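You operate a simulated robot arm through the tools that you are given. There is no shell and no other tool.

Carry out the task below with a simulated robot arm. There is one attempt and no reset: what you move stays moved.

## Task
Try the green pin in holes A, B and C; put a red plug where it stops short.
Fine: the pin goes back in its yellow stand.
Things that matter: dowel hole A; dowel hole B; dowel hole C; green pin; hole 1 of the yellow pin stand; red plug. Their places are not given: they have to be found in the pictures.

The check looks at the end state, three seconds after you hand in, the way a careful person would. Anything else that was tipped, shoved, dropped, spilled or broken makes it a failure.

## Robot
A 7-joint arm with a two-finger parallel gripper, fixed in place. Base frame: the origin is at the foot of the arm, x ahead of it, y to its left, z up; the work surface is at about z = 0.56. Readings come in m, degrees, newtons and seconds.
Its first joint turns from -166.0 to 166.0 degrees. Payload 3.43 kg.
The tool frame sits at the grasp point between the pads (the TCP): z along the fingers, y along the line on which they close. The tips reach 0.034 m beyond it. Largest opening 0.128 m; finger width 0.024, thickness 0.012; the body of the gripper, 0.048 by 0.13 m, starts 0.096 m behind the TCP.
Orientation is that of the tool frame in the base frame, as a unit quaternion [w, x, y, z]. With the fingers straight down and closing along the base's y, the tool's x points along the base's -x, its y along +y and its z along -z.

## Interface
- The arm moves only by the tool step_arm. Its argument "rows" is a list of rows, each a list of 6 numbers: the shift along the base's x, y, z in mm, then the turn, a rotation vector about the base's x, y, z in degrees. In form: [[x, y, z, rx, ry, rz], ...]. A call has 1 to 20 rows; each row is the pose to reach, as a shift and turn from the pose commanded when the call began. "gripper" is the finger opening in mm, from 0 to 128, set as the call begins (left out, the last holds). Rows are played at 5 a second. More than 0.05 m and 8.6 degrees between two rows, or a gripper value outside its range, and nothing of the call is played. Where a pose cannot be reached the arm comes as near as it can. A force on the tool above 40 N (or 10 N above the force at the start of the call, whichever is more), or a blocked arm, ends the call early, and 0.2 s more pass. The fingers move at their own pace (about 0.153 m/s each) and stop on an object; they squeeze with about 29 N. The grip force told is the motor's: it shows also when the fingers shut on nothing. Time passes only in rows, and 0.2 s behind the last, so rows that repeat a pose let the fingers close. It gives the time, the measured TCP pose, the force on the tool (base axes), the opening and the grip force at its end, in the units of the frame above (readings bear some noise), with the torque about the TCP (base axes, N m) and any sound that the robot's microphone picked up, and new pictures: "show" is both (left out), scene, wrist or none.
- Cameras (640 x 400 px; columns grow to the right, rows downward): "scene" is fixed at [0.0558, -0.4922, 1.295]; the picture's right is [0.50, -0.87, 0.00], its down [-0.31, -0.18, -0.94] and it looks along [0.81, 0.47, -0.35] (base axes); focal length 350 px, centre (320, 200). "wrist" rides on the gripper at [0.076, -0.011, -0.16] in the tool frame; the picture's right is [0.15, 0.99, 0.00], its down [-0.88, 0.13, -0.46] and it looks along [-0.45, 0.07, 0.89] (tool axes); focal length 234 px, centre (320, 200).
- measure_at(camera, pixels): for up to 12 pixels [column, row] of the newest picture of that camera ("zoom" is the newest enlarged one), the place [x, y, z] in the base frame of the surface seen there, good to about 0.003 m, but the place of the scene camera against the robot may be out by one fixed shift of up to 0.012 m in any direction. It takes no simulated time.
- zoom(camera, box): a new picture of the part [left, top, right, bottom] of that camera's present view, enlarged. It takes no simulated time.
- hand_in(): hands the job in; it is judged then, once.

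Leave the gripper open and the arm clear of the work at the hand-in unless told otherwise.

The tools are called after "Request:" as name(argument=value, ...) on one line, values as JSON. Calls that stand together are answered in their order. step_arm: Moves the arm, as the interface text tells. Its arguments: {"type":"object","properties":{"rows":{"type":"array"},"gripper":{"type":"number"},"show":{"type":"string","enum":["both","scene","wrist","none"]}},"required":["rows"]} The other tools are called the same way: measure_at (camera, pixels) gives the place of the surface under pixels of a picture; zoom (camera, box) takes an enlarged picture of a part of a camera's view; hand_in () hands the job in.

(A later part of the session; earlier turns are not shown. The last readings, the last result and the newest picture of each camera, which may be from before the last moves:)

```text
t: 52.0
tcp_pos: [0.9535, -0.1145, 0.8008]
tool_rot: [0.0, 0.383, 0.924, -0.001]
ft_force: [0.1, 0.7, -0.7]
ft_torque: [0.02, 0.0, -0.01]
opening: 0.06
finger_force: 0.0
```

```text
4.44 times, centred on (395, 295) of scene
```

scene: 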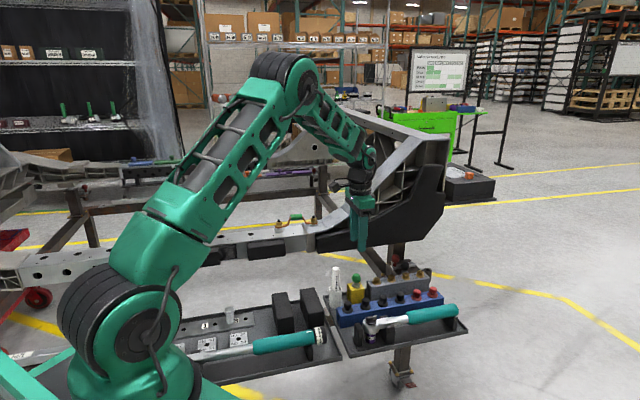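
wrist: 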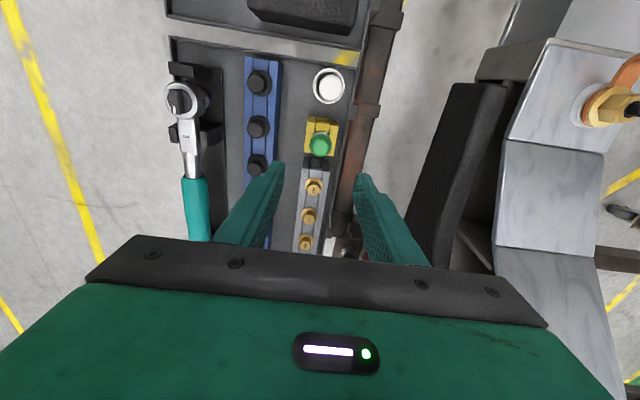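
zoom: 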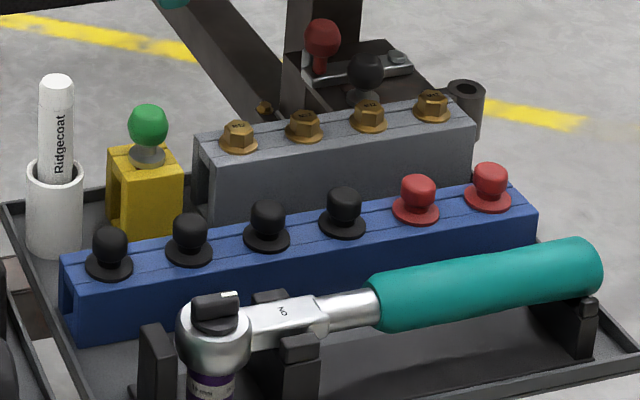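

The pin stands upright. Now I move across to look at the red plugs: to about (0.90, −0.26, 0.82), turning +29° so the tool faces outwards.

Request:
step_arm(rows=[[-13, -36, 10, 0, 0, 7.3], [-27, -72, 20, 0, 0, 14.6], [-40, -108, 20, 0, 0, 22], [-53, -145, 20, 0, 0, 29], [-53, -145, 20, 0, 0, 29], [-53, -145, 20, 0, 0, 29]], gripper=70, show="both")

Request:
zoom(camera="wrist", box=[240, 110, 400, 230])

```text
t: 53.4
tcp_pos: [0.8995, -0.2604, 0.8201]
tool_rot: [0.001, 0.138, 0.99, 0.0]
ft_force: [0.3, 0.0, -0.5]
ft_torque: [-0.03, -0.01, 0.01]
opening: 0.07
finger_force: 0.0
```

scene: 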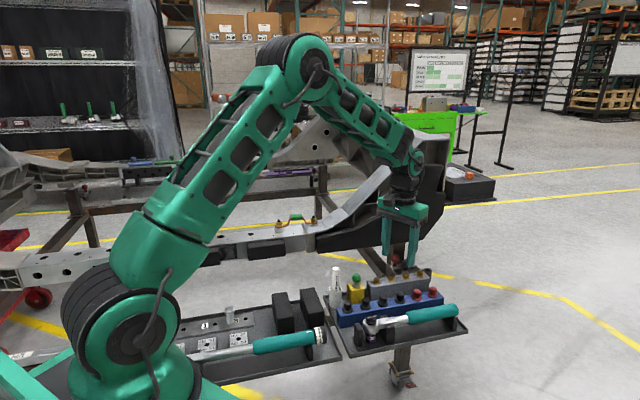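
wrist: 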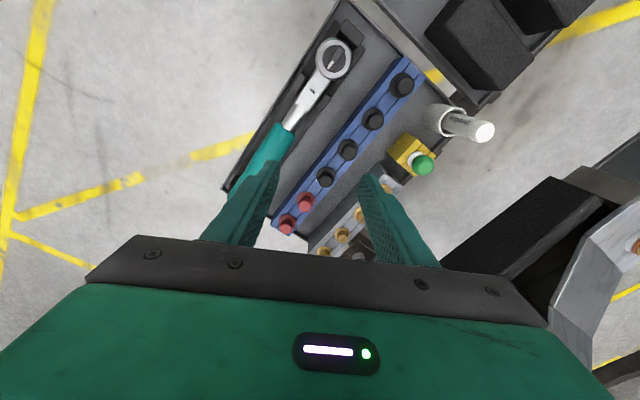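

```text
3.33 times, centred on (320, 170) of wrist
```

zoom: 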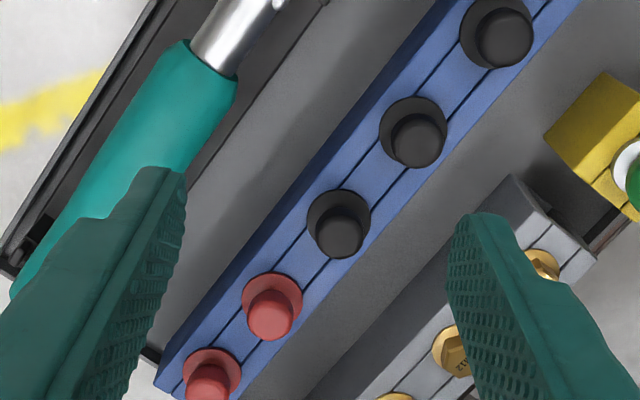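

Both red plugs are visible: nearer one at (305,204), farther at (287,224). I'll measure the plug heads, flanges, rack top, and wrench handle.

Request:
measure_at(camera="zoom", pixels=[[269, 318], [258, 290], [300, 285], [246, 305], [210, 383], [240, 350], [340, 240], [420, 140], [150, 130], [120, 100], [170, 100], [450, 340]])

Request:
zoom(camera="wrist", box=[280, 185, 330, 235])

Request:
zoom(camera="scene", box=[395, 275, 455, 315])

```text
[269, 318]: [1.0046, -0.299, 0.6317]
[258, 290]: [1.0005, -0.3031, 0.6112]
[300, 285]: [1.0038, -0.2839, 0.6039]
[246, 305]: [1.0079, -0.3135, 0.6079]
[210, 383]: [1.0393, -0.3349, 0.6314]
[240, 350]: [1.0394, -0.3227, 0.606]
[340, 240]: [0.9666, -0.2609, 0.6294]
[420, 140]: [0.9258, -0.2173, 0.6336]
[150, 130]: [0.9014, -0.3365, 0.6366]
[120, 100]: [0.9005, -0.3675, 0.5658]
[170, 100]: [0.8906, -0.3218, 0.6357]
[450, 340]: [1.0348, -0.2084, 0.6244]
```

```text
8.00 times, centred on (305, 210) of wrist
```

zoom: 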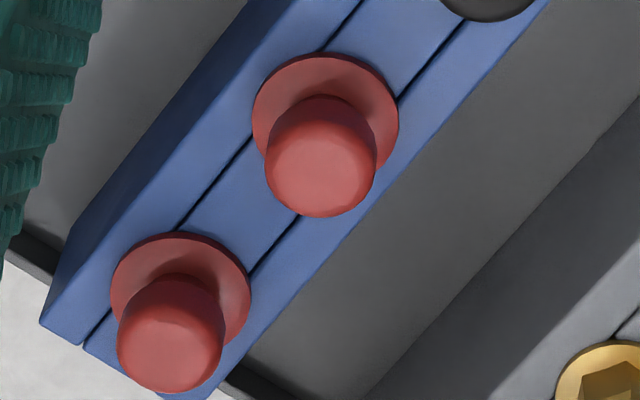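

```text
10.00 times, centred on (425, 295) of scene
```

zoom: 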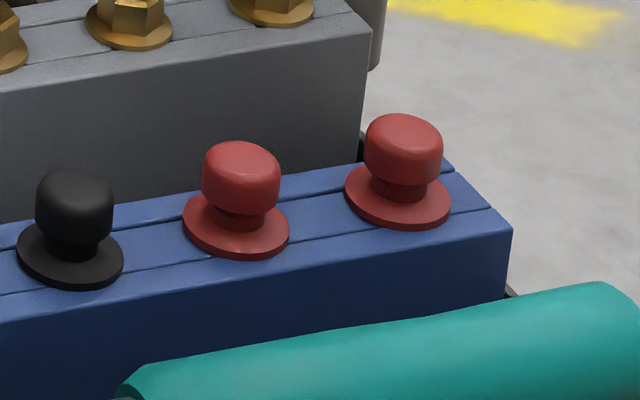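

Nearer red plug head: top at about (1.006, −0.299, 0.632), head ~23 mm wide, flange ~32 mm wide at z≈0.609. It lies at 1.05 m radius, beyond straight-down reach, so I'll tilt the tool about 16° outward about the closing axis and approach to TCP z≈0.74, then see how well it is reached.

Request:
step_arm(rows=[[25, -9, -20, -1.1, -3.85, 0], [50, -18, -40, -2.2, -7.7, 0], [75, -27, -60, -3.3, -11.5, 0], [101, -36.7, -80, -4.4, -15.4, 0], [101, -36.7, -80, -4.4, -15.4, 0], [101, -36.7, -80, -4.4, -15.4, 0]], gripper=60, show="both")

Request:
zoom(camera="wrist", box=[270, 110, 370, 210])

Request:
zoom(camera="scene", box=[360, 220, 460, 310])

```text
t: 54.8
tcp_pos: [1.0012, -0.2963, 0.7407]
tool_rot: [0.138, 0.137, 0.981, -0.019]
ft_force: [0.5, -0.1, 0.4]
ft_torque: [-0.03, 0.02, 0.0]
opening: 0.0603
finger_force: 0.3
```

scene: 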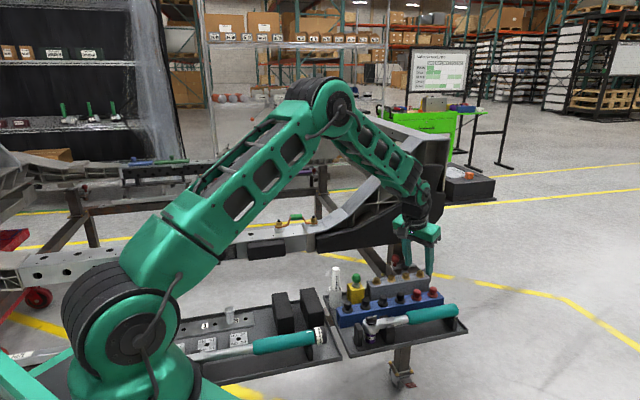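
wrist: 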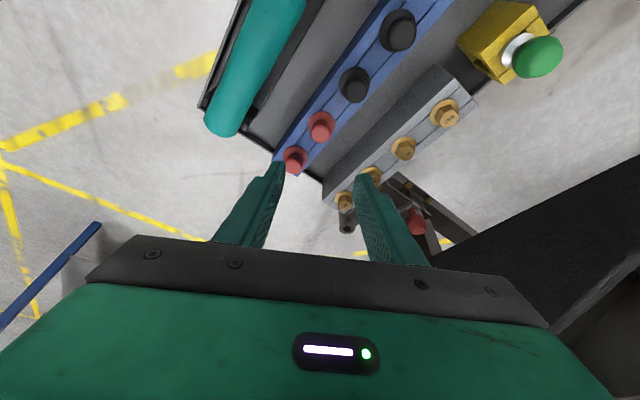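

```text
4.00 times, centred on (320, 160) of wrist
```

zoom: 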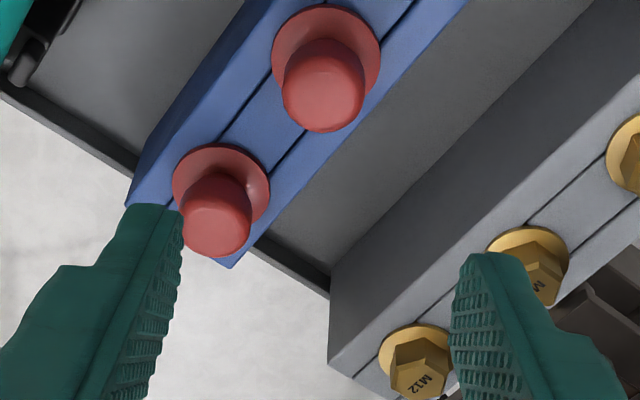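

```text
4.44 times, centred on (410, 265) of scene
```

zoom: 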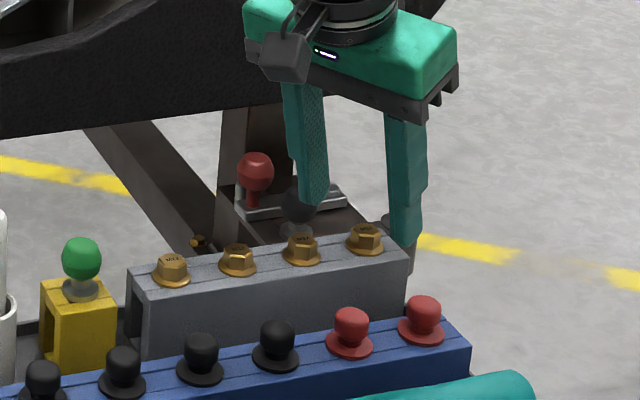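

The tilted pose is reached exactly. From this view P5's head top centre computes to (1.006, −0.299, 0.632). I'll lower to TCP z≈0.68 with (−2, −0.7) correction and 50 mm opening, then re-check alignment.

Request:
step_arm(rows=[[-2.1, -0.7, -20, 0, 0, 0], [-2.1, -0.7, -40, 0, 0, 0], [-2.1, -0.7, -60, 0, 0, 0], [-2.1, -0.7, -60, 0, 0, 0]], gripper=50, show="both")

Request:
zoom(camera="wrist", box=[260, 100, 380, 220])

Request:
zoom(camera="scene", box=[370, 240, 460, 320])

```text
t: 55.8
tcp_pos: [0.9987, -0.2975, 0.6816]
tool_rot: [0.138, 0.138, 0.98, -0.019]
ft_force: [-0.2, 0.9, 0.2]
ft_torque: [0.0, -0.01, 0.0]
opening: 0.0501
finger_force: 0.2
```

scene: 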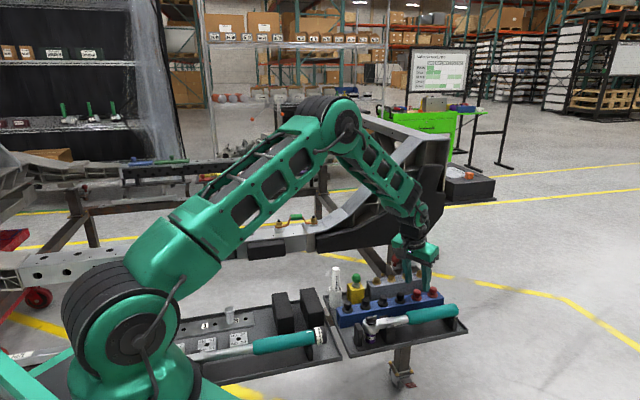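
wrist: 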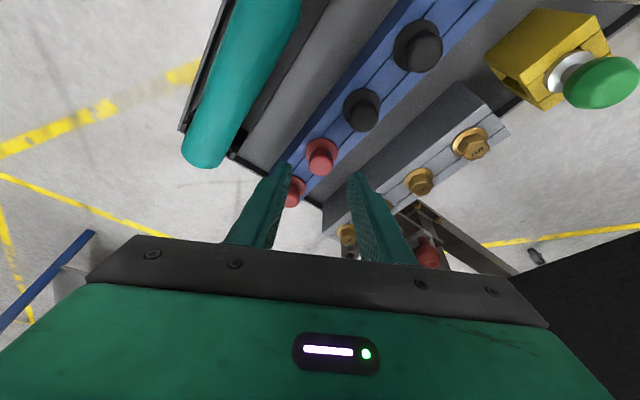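

```text
3.33 times, centred on (320, 160) of wrist
```

zoom: 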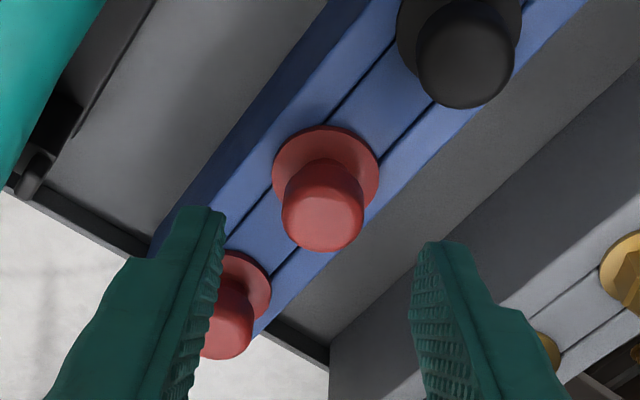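

```text
5.00 times, centred on (415, 280) of scene
```

zoom: 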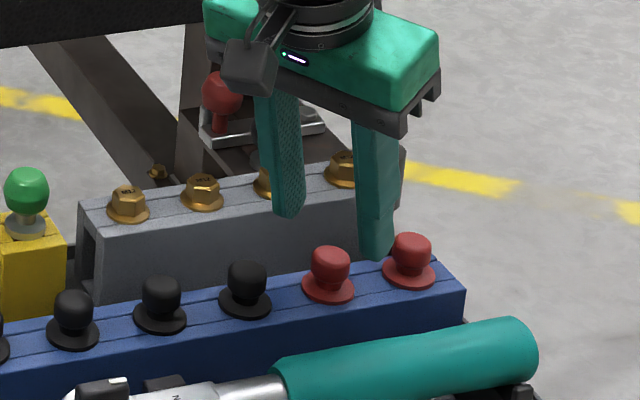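

P5 now computes to (1.0053, −0.2986). Target TCP (0.9984, −0.2966, 0.649). I'll lower 32.5 mm with a small +0.9 mm y correction, fingers still open.

Request:
step_arm(rows=[[-0.3, 0.9, -12, 0, 0, 0], [-0.3, 0.9, -24, 0, 0, 0], [-0.3, 0.9, -32.5, 0, 0, 0], [-0.3, 0.9, -32.5, 0, 0, 0]], gripper=44, show="both")

Request:
zoom(camera="wrist", box=[260, 130, 380, 240])

Request:
zoom(camera="scene", box=[380, 255, 460, 315])

```text
t: 56.8
tcp_pos: [1.0004, -0.2974, 0.6501]
tool_rot: [0.14, 0.138, 0.98, -0.019]
ft_force: [0.5, 0.3, 0.2]
ft_torque: [-0.01, 0.02, -0.01]
opening: 0.0441
finger_force: 0.0
```

scene: 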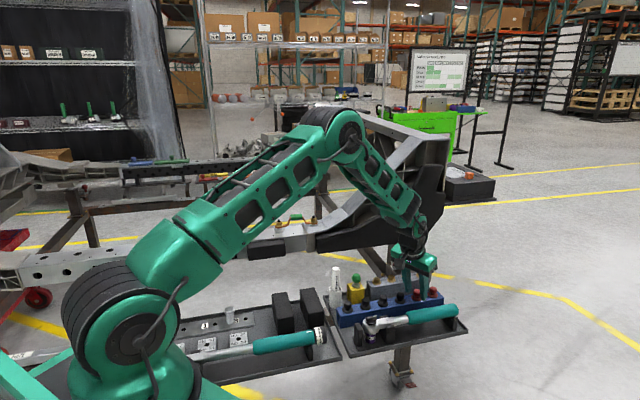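
wrist: 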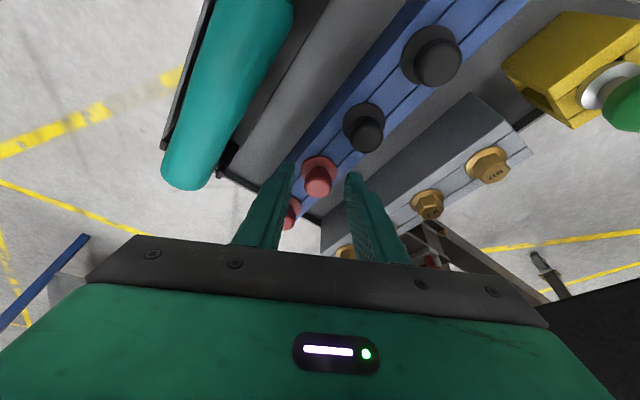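

```text
3.64 times, centred on (320, 185) of wrist
```

zoom: 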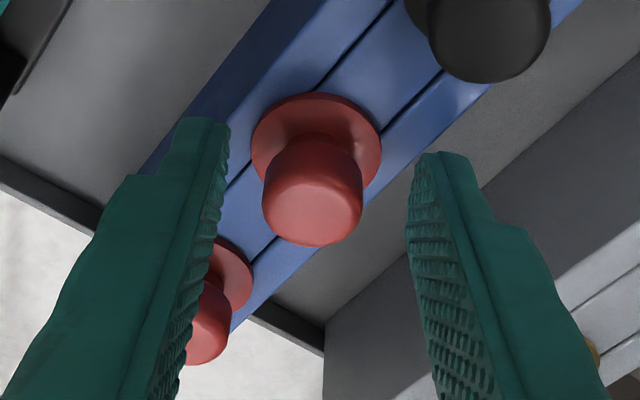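

```text
6.67 times, centred on (420, 285) of scene
```

zoom: 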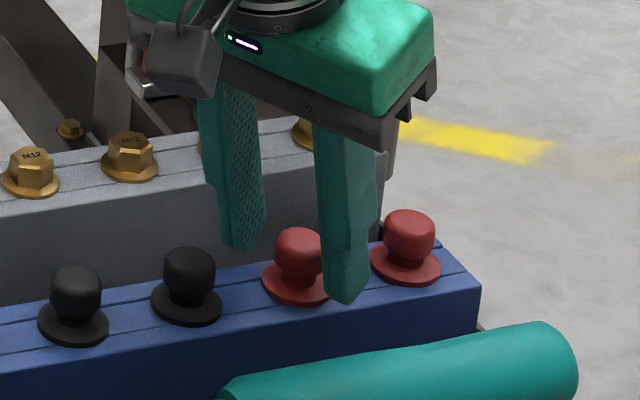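

The head is ~1.6 mm to the left of the axis (317.8 vs 319.6) and right on depth. I'll shift (−0.5, −1.5) mm and then close on the head.

Request:
step_arm(rows=[[-0.5, -1.5, 0, 0, 0, 0], [-0.5, -1.5, 0, 0, 0, 0]], gripper=34, show="wrist")

Request:
zoom(camera="wrist", box=[260, 130, 380, 240])

```text
t: 57.4
tcp_pos: [1.0002, -0.2981, 0.6483]
tool_rot: [0.139, 0.138, 0.98, -0.02]
ft_force: [0.5, 0.0, 0.0]
ft_torque: [-0.03, 0.02, -0.01]
opening: 0.0341
finger_force: 0.0
```

wrist: 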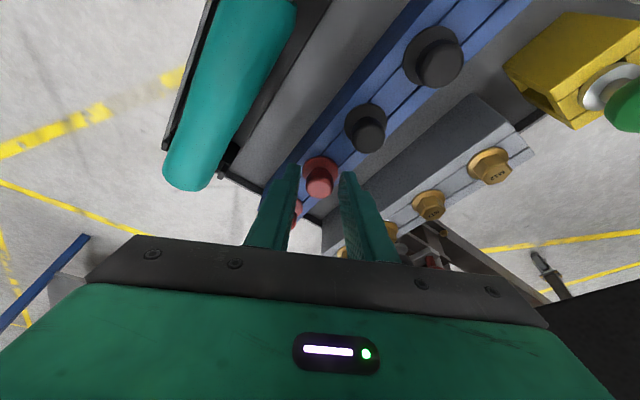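

```text
3.64 times, centred on (320, 185) of wrist
```

zoom: 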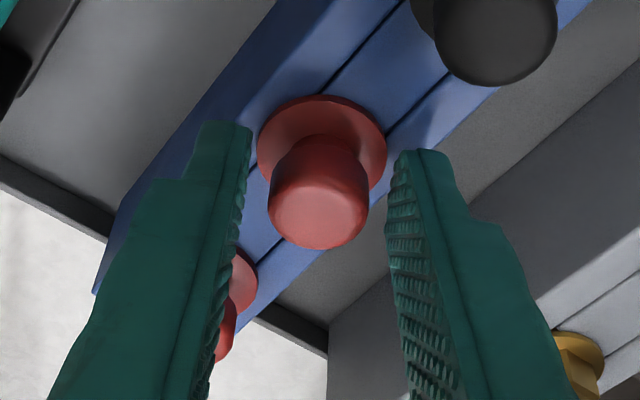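

The head is now centred between the pads. Close on it.

Request:
step_arm(rows=[[0, 0, 0, 0, 0, 0], [0, 0, 0, 0, 0, 0], [0, 0, 0, 0, 0, 0], [0, 0, 0, 0, 0, 0]], gripper=5, show="both")

Request:
zoom(camera="wrist", box=[260, 130, 380, 240])

Request:
zoom(camera="scene", box=[380, 255, 460, 315])

```text
t: 58.4
tcp_pos: [0.999, -0.2983, 0.6492]
tool_rot: [0.139, 0.138, 0.981, -0.019]
ft_force: [0.2, 0.1, 0.6]
ft_torque: [0.02, 0.01, 0.02]
opening: 0.0193
finger_force: 29.2
```

scene: 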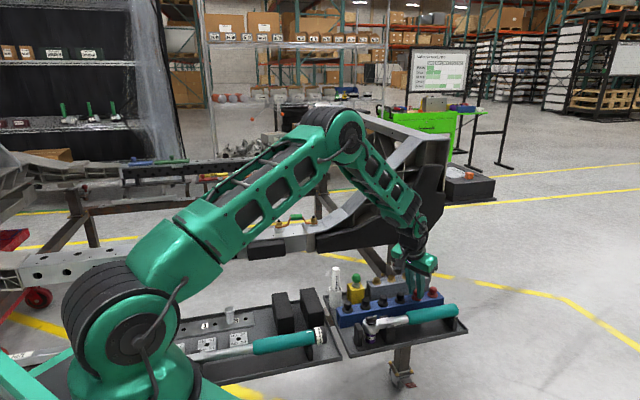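
wrist: 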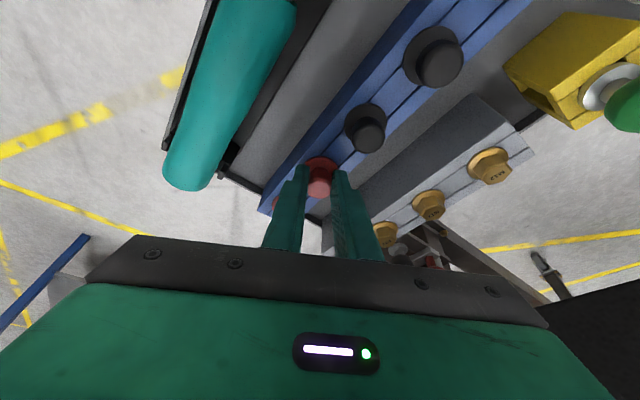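

```text
3.64 times, centred on (320, 185) of wrist
```

zoom: 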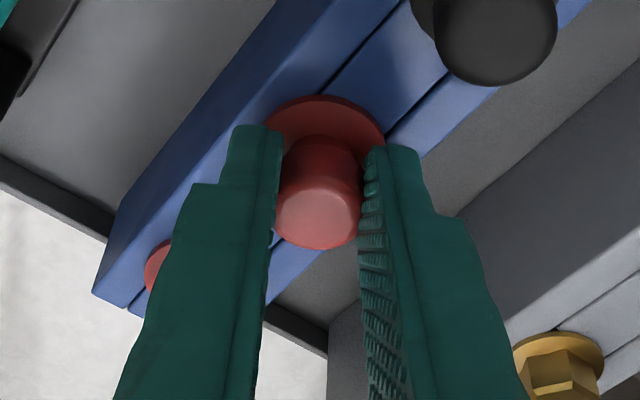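

```text
6.67 times, centred on (420, 285) of scene
```

zoom: 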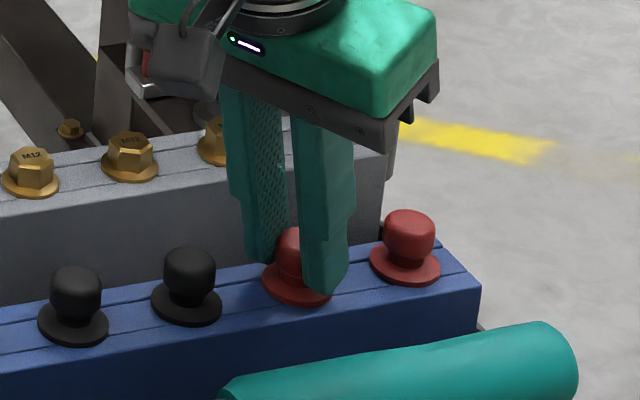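

Gripped: opening 19 mm, 29 N. Lift straight up 30 mm slowly and look.

Request:
step_arm(rows=[[0, 0, 5, 0, 0, 0], [0, 0, 10, 0, 0, 0], [0, 0, 20, 0, 0, 0], [0, 0, 30, 0, 0, 0], [0, 0, 45, 0, 0, 0], [0, 0, 60, 0, 0, 0], [0, 0, 60, 0, 0, 0]], show="both")

Request:
zoom(camera="scene", box=[385, 250, 445, 300])

Request:
zoom(camera="wrist", box=[270, 110, 370, 220])

```text
t: 60.0
tcp_pos: [0.9984, -0.2992, 0.7079]
tool_rot: [0.138, 0.138, 0.981, -0.019]
ft_force: [-0.3, -0.1, -1.2]
ft_torque: [-0.01, 0.01, 0.03]
opening: 0.0195
finger_force: 28.9
```

scene: 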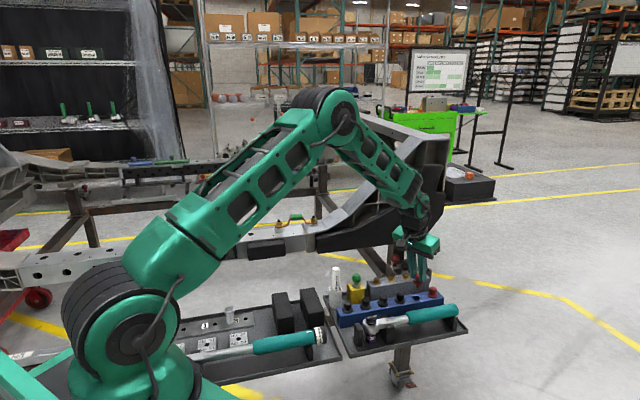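
wrist: 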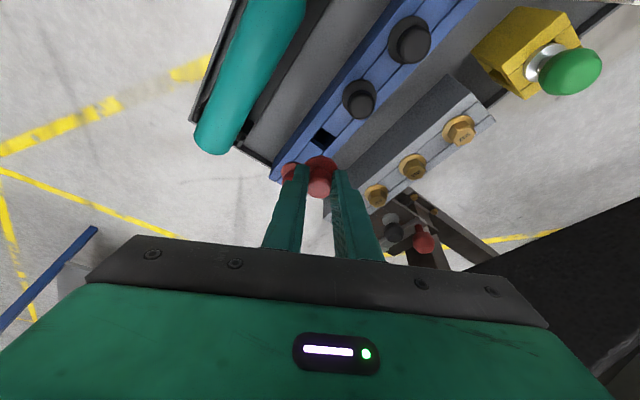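

```text
8.00 times, centred on (415, 275) of scene
```

zoom: 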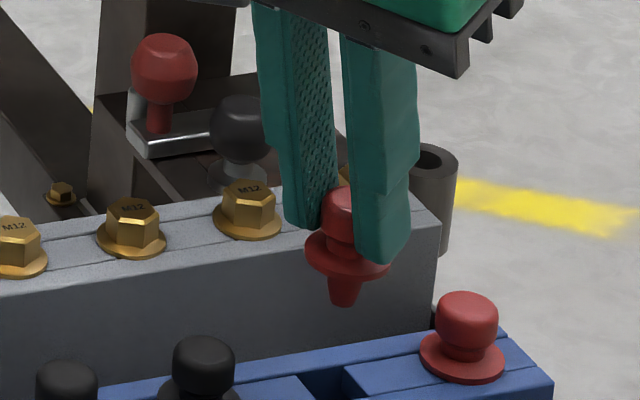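

```text
3.64 times, centred on (320, 165) of wrist
```

zoom: 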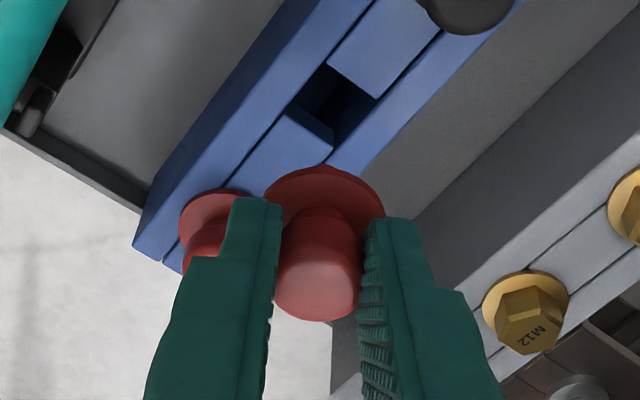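

The red plug is out, vertical, with a short tapered stub. I keep this 16° tool tilt (so the plug stays vertical), raise and retract, then swing toward the beam while turning +48° about z.

Request:
step_arm(rows=[[0, 0, 30, 0, 0, 0], [-20, 10, 60, 0, 0, 0], [-50, 15, 95, 0, 0, 4], [-85, 20, 130, 0, 0, 8], [-120, 30, 165, 0, 0, 12], [-150, 50, 200, 0, 0, 16], [-155, 92, 205, 0, 0, 20], [-160, 134, 205, 0, 0, 24], [-165, 176, 205, 0, 0, 28], [-170, 218, 205, 0, 0, 32], [-175, 260, 205, 0, 0, 36], [-180, 302, 205, 0, 0, 40], [-185, 344, 205, 0, 0, 44], [-190, 386, 205, 0, 0, 48], [-200, 428, 205, 0, 0, 48], [-210, 470, 205, 0, 0, 48], [-225, 512, 205, 0, 0, 48], [-240, 552, 205, 0, 0, 48], [-260, 590, 205, 0, 0, 48], [-270, 628, 205, 0, 0, 48]], show="both")

Request:
zoom(camera="scene", box=[150, 170, 250, 250])

```text
refused: row 5 steps farther than a row can; nothing moved
```

```text
5.00 times, centred on (200, 210) of scene
```

zoom: 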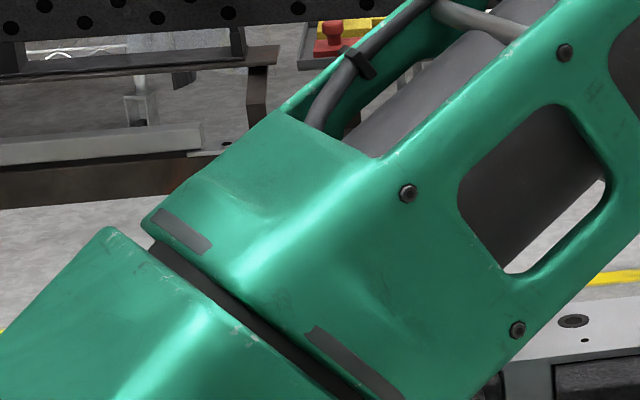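

Row 5 stepped 50.5 mm, too far, so nothing moved. I'll use smaller steps for the raise and retract first, and the swing in a second call.

Request:
step_arm(rows=[[0, 0, 30, 0, 0, 0], [-15, 7, 60, 0, 0, 2], [-40, 14, 90, 0, 0, 5], [-65, 20, 120, 0, 0, 9], [-95, 28, 150, 0, 0, 13], [-125, 38, 178, 0, 0, 17], [-150, 55, 202, 0, 0, 21], [-155, 95, 205, 0, 0, 25], [-160, 135, 205, 0, 0, 29], [-165, 175, 205, 0, 0, 33], [-170, 215, 205, 0, 0, 37], [-175, 255, 205, 0, 0, 41], [-180, 295, 205, 0, 0, 45], [-185, 335, 205, 0, 0, 48], [-190, 375, 205, 0, 0, 48], [-190, 375, 205, 0, 0, 48]], show="both")

Request:
zoom(camera="wrist", box=[260, 110, 380, 230])

```text
t: 63.4
tcp_pos: [0.8107, 0.0778, 0.914]
tool_rot: [0.135, -0.273, 0.952, 0.039]
ft_force: [-0.3, -0.3, -1.3]
ft_torque: [-0.01, 0.01, 0.02]
opening: 0.0196
finger_force: 28.9
```

scene: 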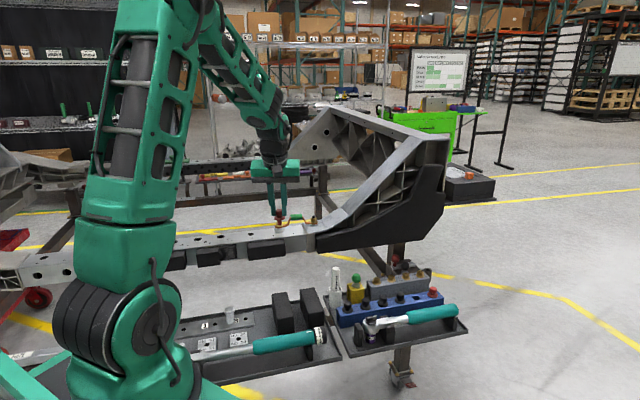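
wrist: 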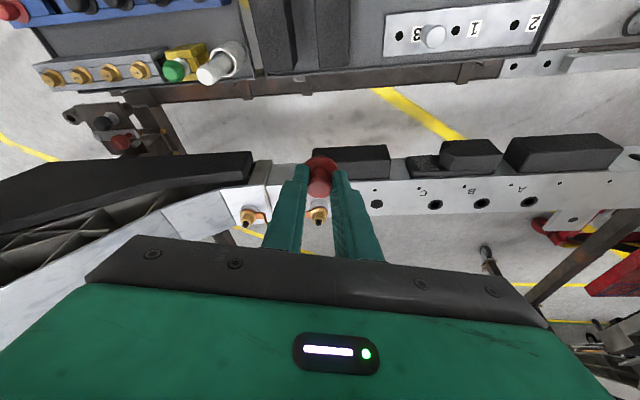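

```text
3.33 times, centred on (320, 170) of wrist
```

zoom: 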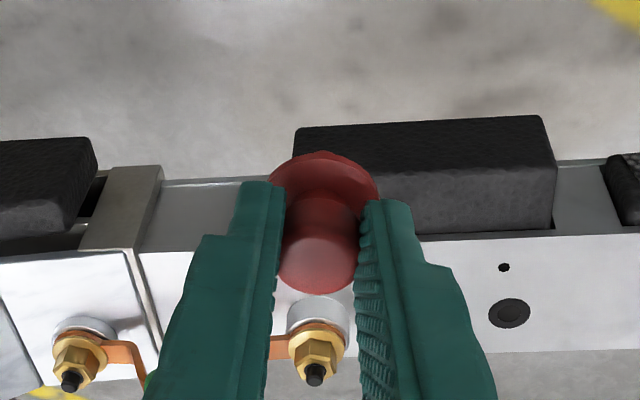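

The plug is still held straight. Holes C, B, A lie ahead at (435,204), (481,203), (533,201). I continue to above hole A at about (0.699, 0.433), coming down to z≈0.86 at the end.

Request:
step_arm(rows=[[-12, 40, 0, 0, 0, 0], [-24, 80, 0, 0, 0, 0], [-36, 120, 0, 0, 0, 0], [-48, 160, 0, 0, 0, 0], [-60, 200, 0, 0, 0, 0], [-72, 240, 0, 0, 0, 0], [-84, 280, 0, 0, 0, 0], [-98, 318, -10, 0, 0, 0], [-111.5, 355, -30, 0, 0, 0], [-111.5, 355, -54, 0, 0, 0], [-111.5, 355, -54, 0, 0, 0]], show="both")

Request:
zoom(camera="wrist", box=[270, 100, 370, 200])

Request:
zoom(camera="scene", box=[140, 205, 210, 250])

```text
t: 65.8
tcp_pos: [0.6979, 0.4323, 0.8593]
tool_rot: [0.135, -0.273, 0.952, 0.038]
ft_force: [0.4, 0.8, 0.9]
ft_torque: [-0.02, 0.02, 0.0]
opening: 0.0192
finger_force: 29.3
```

scene: 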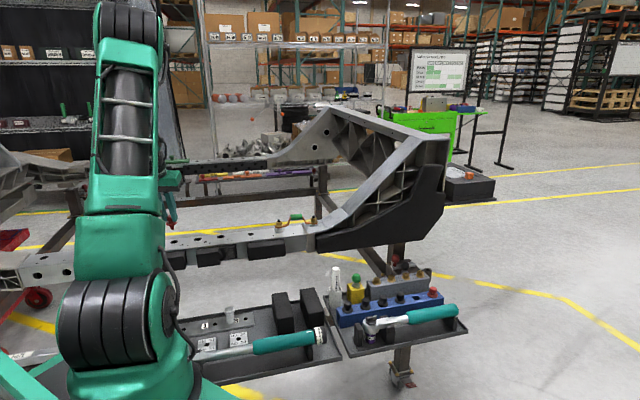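
wrist: 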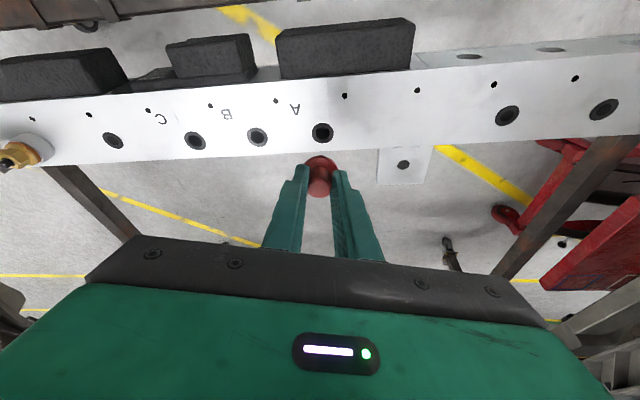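

```text
4.00 times, centred on (320, 150) of wrist
```

zoom: 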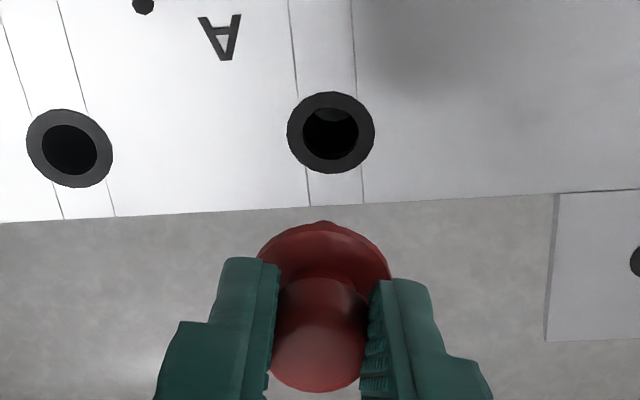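

```text
8.89 times, centred on (175, 228) of scene
```

zoom: 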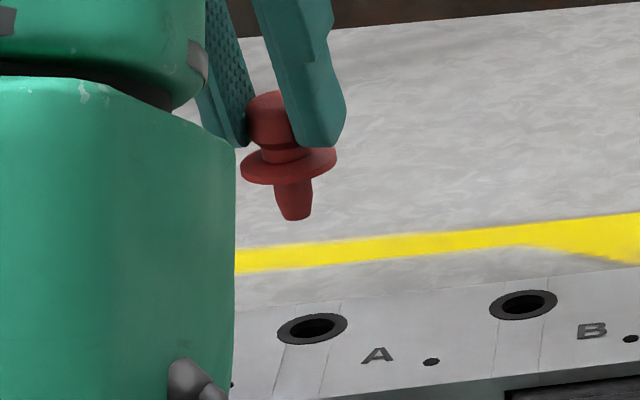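

Plug axis computes to (0.704, 0.436), hole A from the same picture to (0.7036, 0.4356) – aligned within a millimetre; in the scene picture the plumb line from the stub also hits the hole centre. I lower 38 mm so the stub is ~12 mm above the hole, and check again.

Request:
step_arm(rows=[[0, 0, -12, 0, 0, 0], [0, 0, -24, 0, 0, 0], [0, 0, -36, 0, 0, 0], [0, 0, -38, 0, 0, 0], [0, 0, -38, 0, 0, 0]], show="both")

Request:
zoom(camera="wrist", box=[280, 120, 360, 200])

Request:
zoom(camera="scene", box=[150, 210, 200, 250])

```text
t: 67.0
tcp_pos: [0.6989, 0.4328, 0.8232]
tool_rot: [0.135, -0.273, 0.952, 0.039]
ft_force: [-0.4, -0.3, -0.9]
ft_torque: [0.04, 0.02, -0.01]
opening: 0.0194
finger_force: 29.2
```

scene: 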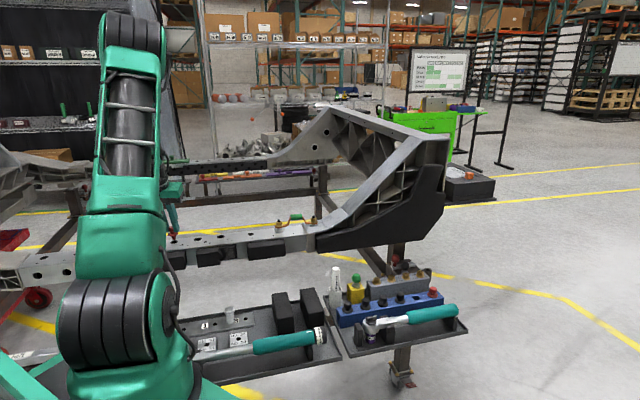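
wrist: 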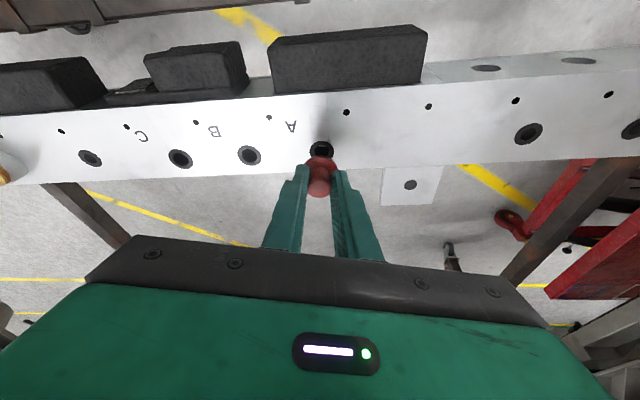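

```text
5.00 times, centred on (320, 160) of wrist
```

zoom: 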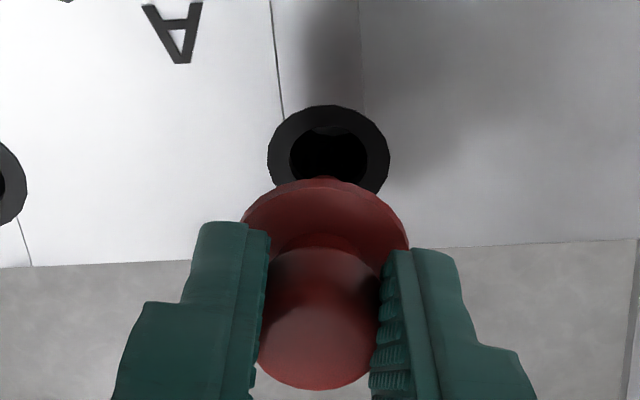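

```text
10.00 times, centred on (175, 230) of scene
```

zoom: 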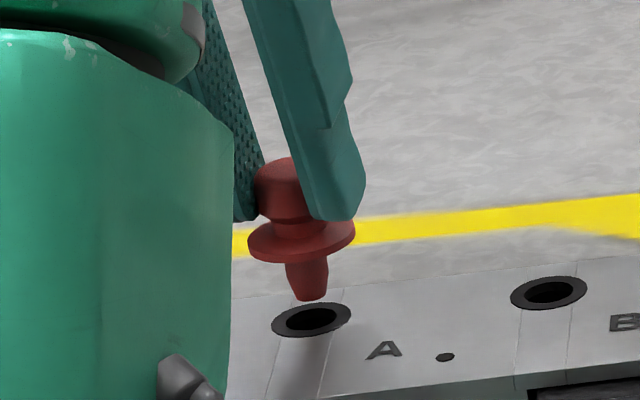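

Stub tip is ~10 mm above hole A, lateral columns agree (plug bump ≈327, hole ≈328.5 in zoom). The taper gives ±2 mm tolerance. I lower another 12 mm and look before pressing on.

Request:
step_arm(rows=[[0.2, 0.2, -4, 0, 0, 0], [0.2, 0.2, -8, 0, 0, 0], [0.2, 0.2, -12, 0, 0, 0], [0.2, 0.2, -12, 0, 0, 0]], show="both")

Request:
zoom(camera="wrist", box=[280, 120, 360, 200])

Request:
zoom(camera="scene", box=[155, 215, 195, 247])

```text
t: 68.0
tcp_pos: [0.6962, 0.4317, 0.8094]
tool_rot: [0.134, -0.273, 0.952, 0.039]
ft_force: [-1.5, -2.0, 1.0]
ft_torque: [-0.14, 0.02, -0.04]
opening: 0.0194
finger_force: 28.9
```

scene: 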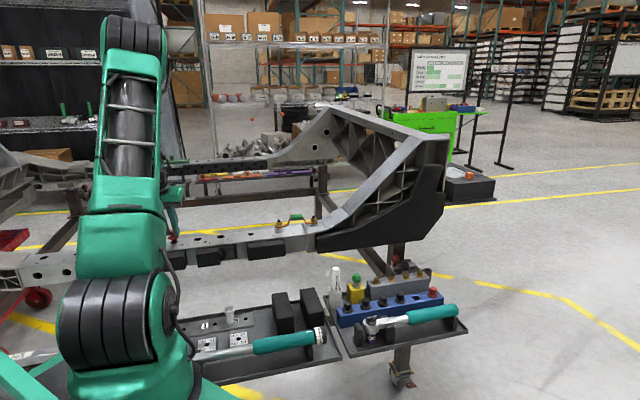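
wrist: 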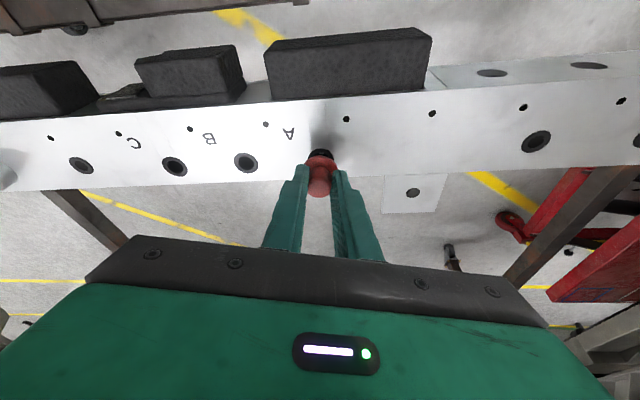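

```text
5.00 times, centred on (320, 160) of wrist
```

zoom: 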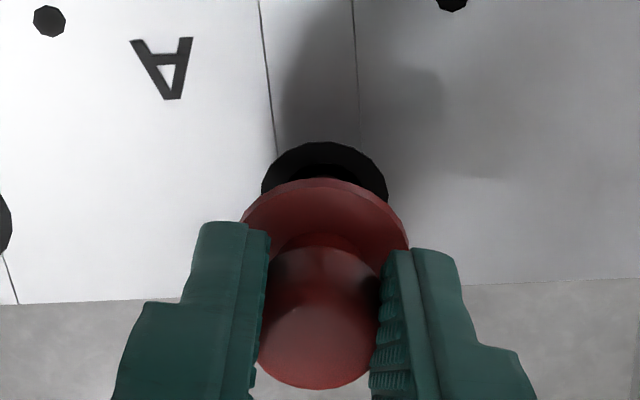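

```text
12.50 times, centred on (175, 231) of scene
```

zoom: 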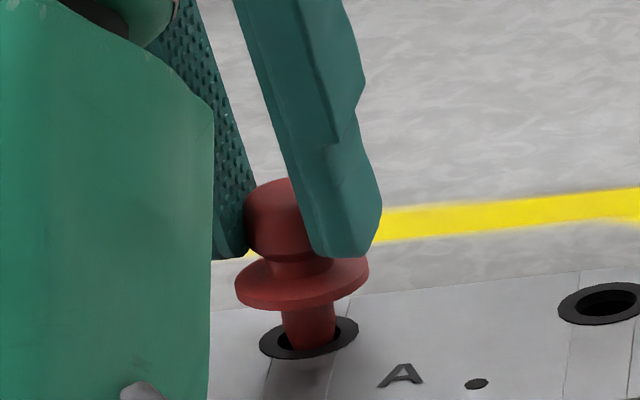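

Slight side force (−1.5, −2.0 N): the stub is touching the near side of the hole. Both views suggest shifting ~1.3 mm outward (+x,+y). I'll do that and look at forces.

Request:
step_arm(rows=[[1.2, 0.8, 0.5, 0, 0, 0], [1.2, 0.8, 0, 0, 0, 0], [1.2, 0.8, 0, 0, 0, 0]], show="wrist")

Request:
zoom(camera="wrist", box=[280, 120, 360, 200])

Request:
zoom(camera="scene", box=[155, 215, 195, 247])

```text
t: 68.8
tcp_pos: [0.6975, 0.4317, 0.8115]
tool_rot: [0.135, -0.272, 0.952, 0.038]
ft_force: [-9.8, -7.6, 2.5]
ft_torque: [-0.42, 0.57, -0.01]
opening: 0.0194
finger_force: 29.0
```

wrist: 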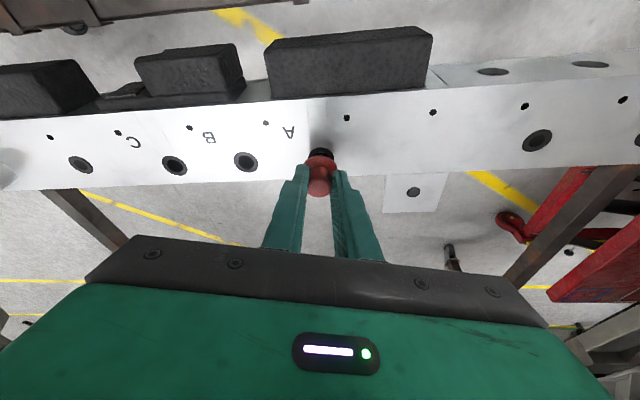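

```text
5.00 times, centred on (320, 160) of wrist
```

zoom: 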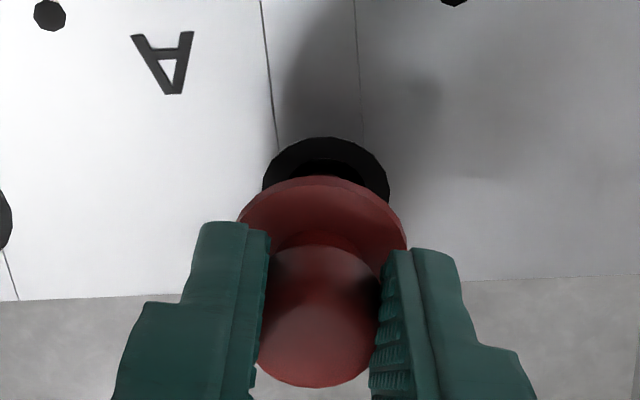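

```text
12.50 times, centred on (175, 231) of scene
```

zoom: 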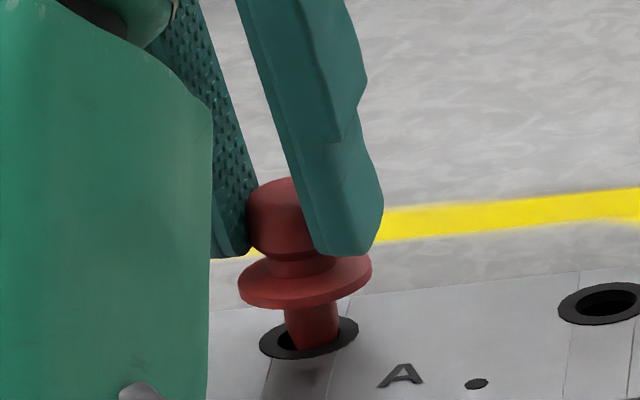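

Side force grew to (−9.8, −7.6) N, so the stub is pressing the far wall; I must go the other way. I move back (−2.6, −1.8) mm at the same height.

Request:
step_arm(rows=[[-1.2, -0.8, 0, 0, 0, 0], [-2.6, -1.8, 0, 0, 0, 0], [-2.6, -1.8, 0, 0, 0, 0]], show="wrist")

Request:
zoom(camera="wrist", box=[280, 120, 360, 200])

Request:
zoom(camera="scene", box=[155, 215, 195, 247])

```text
t: 69.6
tcp_pos: [0.6962, 0.4316, 0.8104]
tool_rot: [0.135, -0.273, 0.952, 0.039]
ft_force: [-0.5, 0.1, 0.6]
ft_torque: [-0.01, 0.0, 0.01]
opening: 0.0198
finger_force: 28.6
```

wrist: 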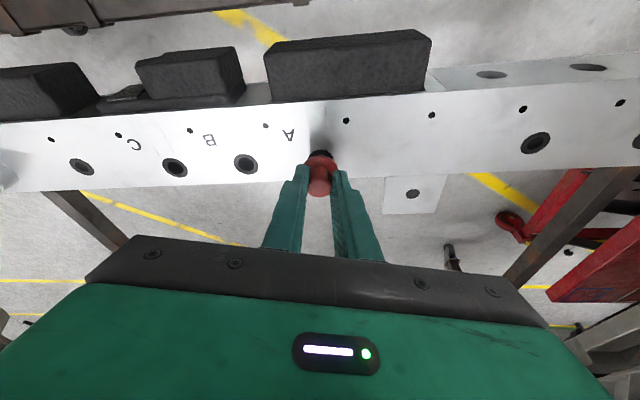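

```text
5.00 times, centred on (320, 160) of wrist
```

zoom: 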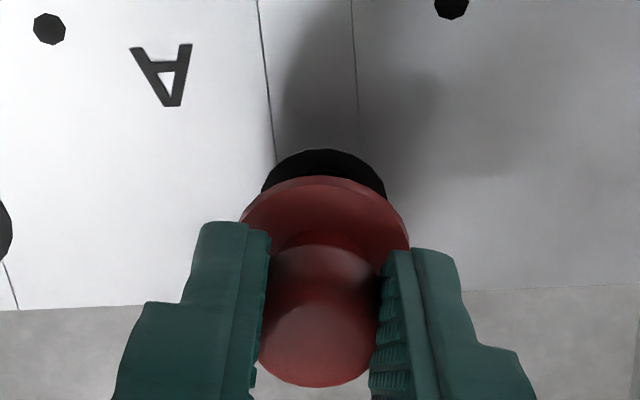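

```text
12.50 times, centred on (175, 231) of scene
```

zoom: 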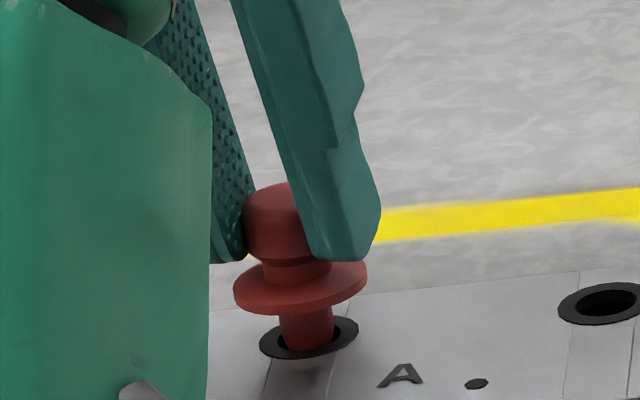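

Force is now ~0 and the stub sits within the hole mouth. I lower 5 mm gently.

Request:
step_arm(rows=[[0, 0, -2, 0, 0, 0], [0, 0, -4, 0, 0, 0], [0, 0, -5, 0, 0, 0], [0, 0, -5, 0, 0, 0]], show="wrist")

Request:
zoom(camera="scene", box=[155, 215, 195, 247])

Request:
zoom(camera="wrist", box=[280, 120, 360, 200])

```text
t: 70.6
tcp_pos: [0.6956, 0.4305, 0.8049]
tool_rot: [0.135, -0.273, 0.952, 0.039]
ft_force: [-0.2, -0.8, -0.1]
ft_torque: [-0.01, 0.0, -0.02]
opening: 0.0195
finger_force: 29.4
```

wrist: 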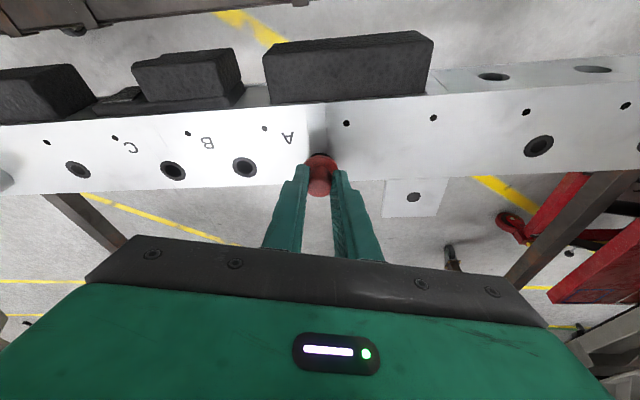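

```text
12.50 times, centred on (175, 231) of scene
```

zoom: 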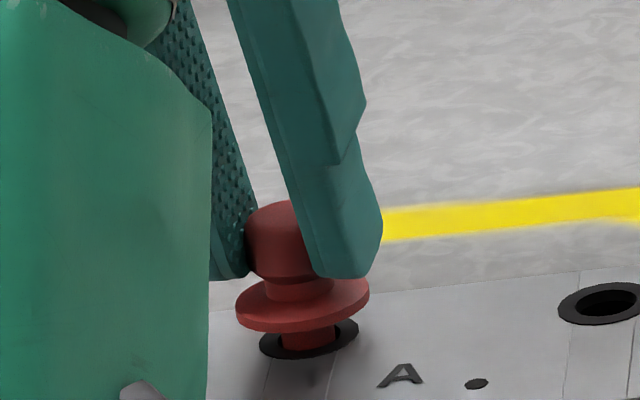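

```text
5.00 times, centred on (320, 160) of wrist
```

zoom: 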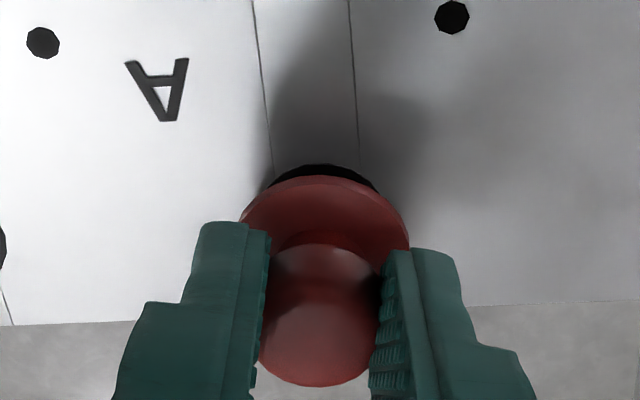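

No force; the flange is nearing the rim. Lower another 4 mm.

Request:
step_arm(rows=[[0, 0, -1.5, 0, 0, 0], [0, 0, -3, 0, 0, 0], [0, 0, -4, 0, 0, 0], [0, 0, -4, 0, 0, 0]], show="none")

Request:
zoom(camera="scene", box=[155, 215, 195, 247])

```text
t: 71.6
tcp_pos: [0.6957, 0.432, 0.8006]
tool_rot: [0.135, -0.273, 0.952, 0.039]
ft_force: [-0.3, 0.7, -0.6]
ft_torque: [0.0, 0.03, -0.01]
opening: 0.0193
finger_force: 28.5
```

```text
12.50 times, centred on (175, 231) of scene
```

zoom: 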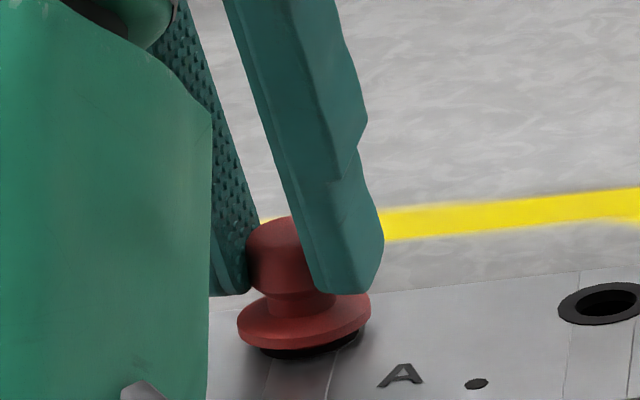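

Still free; the flange is 2–3 mm above the rim. Lower in 1 mm steps until it bears.

Request:
step_arm(rows=[[0, 0, -1, 0, 0, 0], [0, 0, -2, 0, 0, 0], [0, 0, -3, 0, 0, 0], [0, 0, -3, 0, 0, 0]], show="wrist")

Request:
zoom(camera="scene", box=[155, 215, 195, 247])

Request:
zoom(camera="wrist", box=[280, 120, 360, 200])

```text
t: 72.6
tcp_pos: [0.6976, 0.4303, 0.7972]
tool_rot: [0.134, -0.273, 0.952, 0.038]
ft_force: [-0.9, -3.8, 3.3]
ft_torque: [-0.11, 0.0, -0.07]
opening: 0.0215
finger_force: 28.9
```

wrist: 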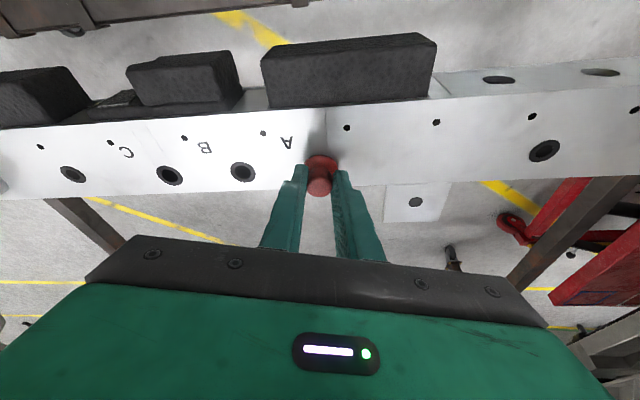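

```text
12.50 times, centred on (175, 231) of scene
```

zoom: 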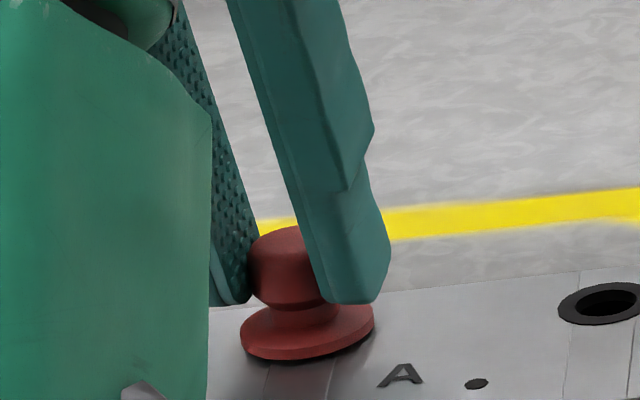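

```text
5.00 times, centred on (320, 160) of wrist
```

zoom: 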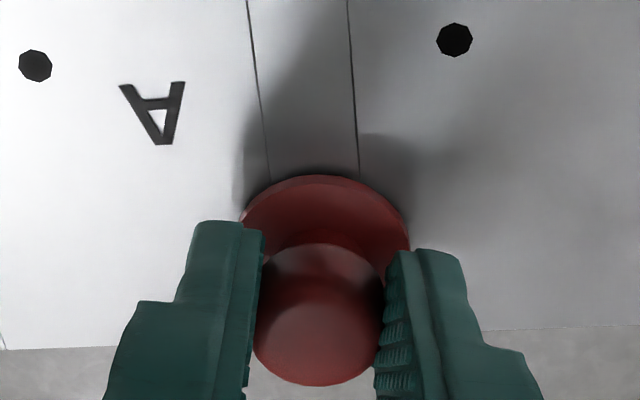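

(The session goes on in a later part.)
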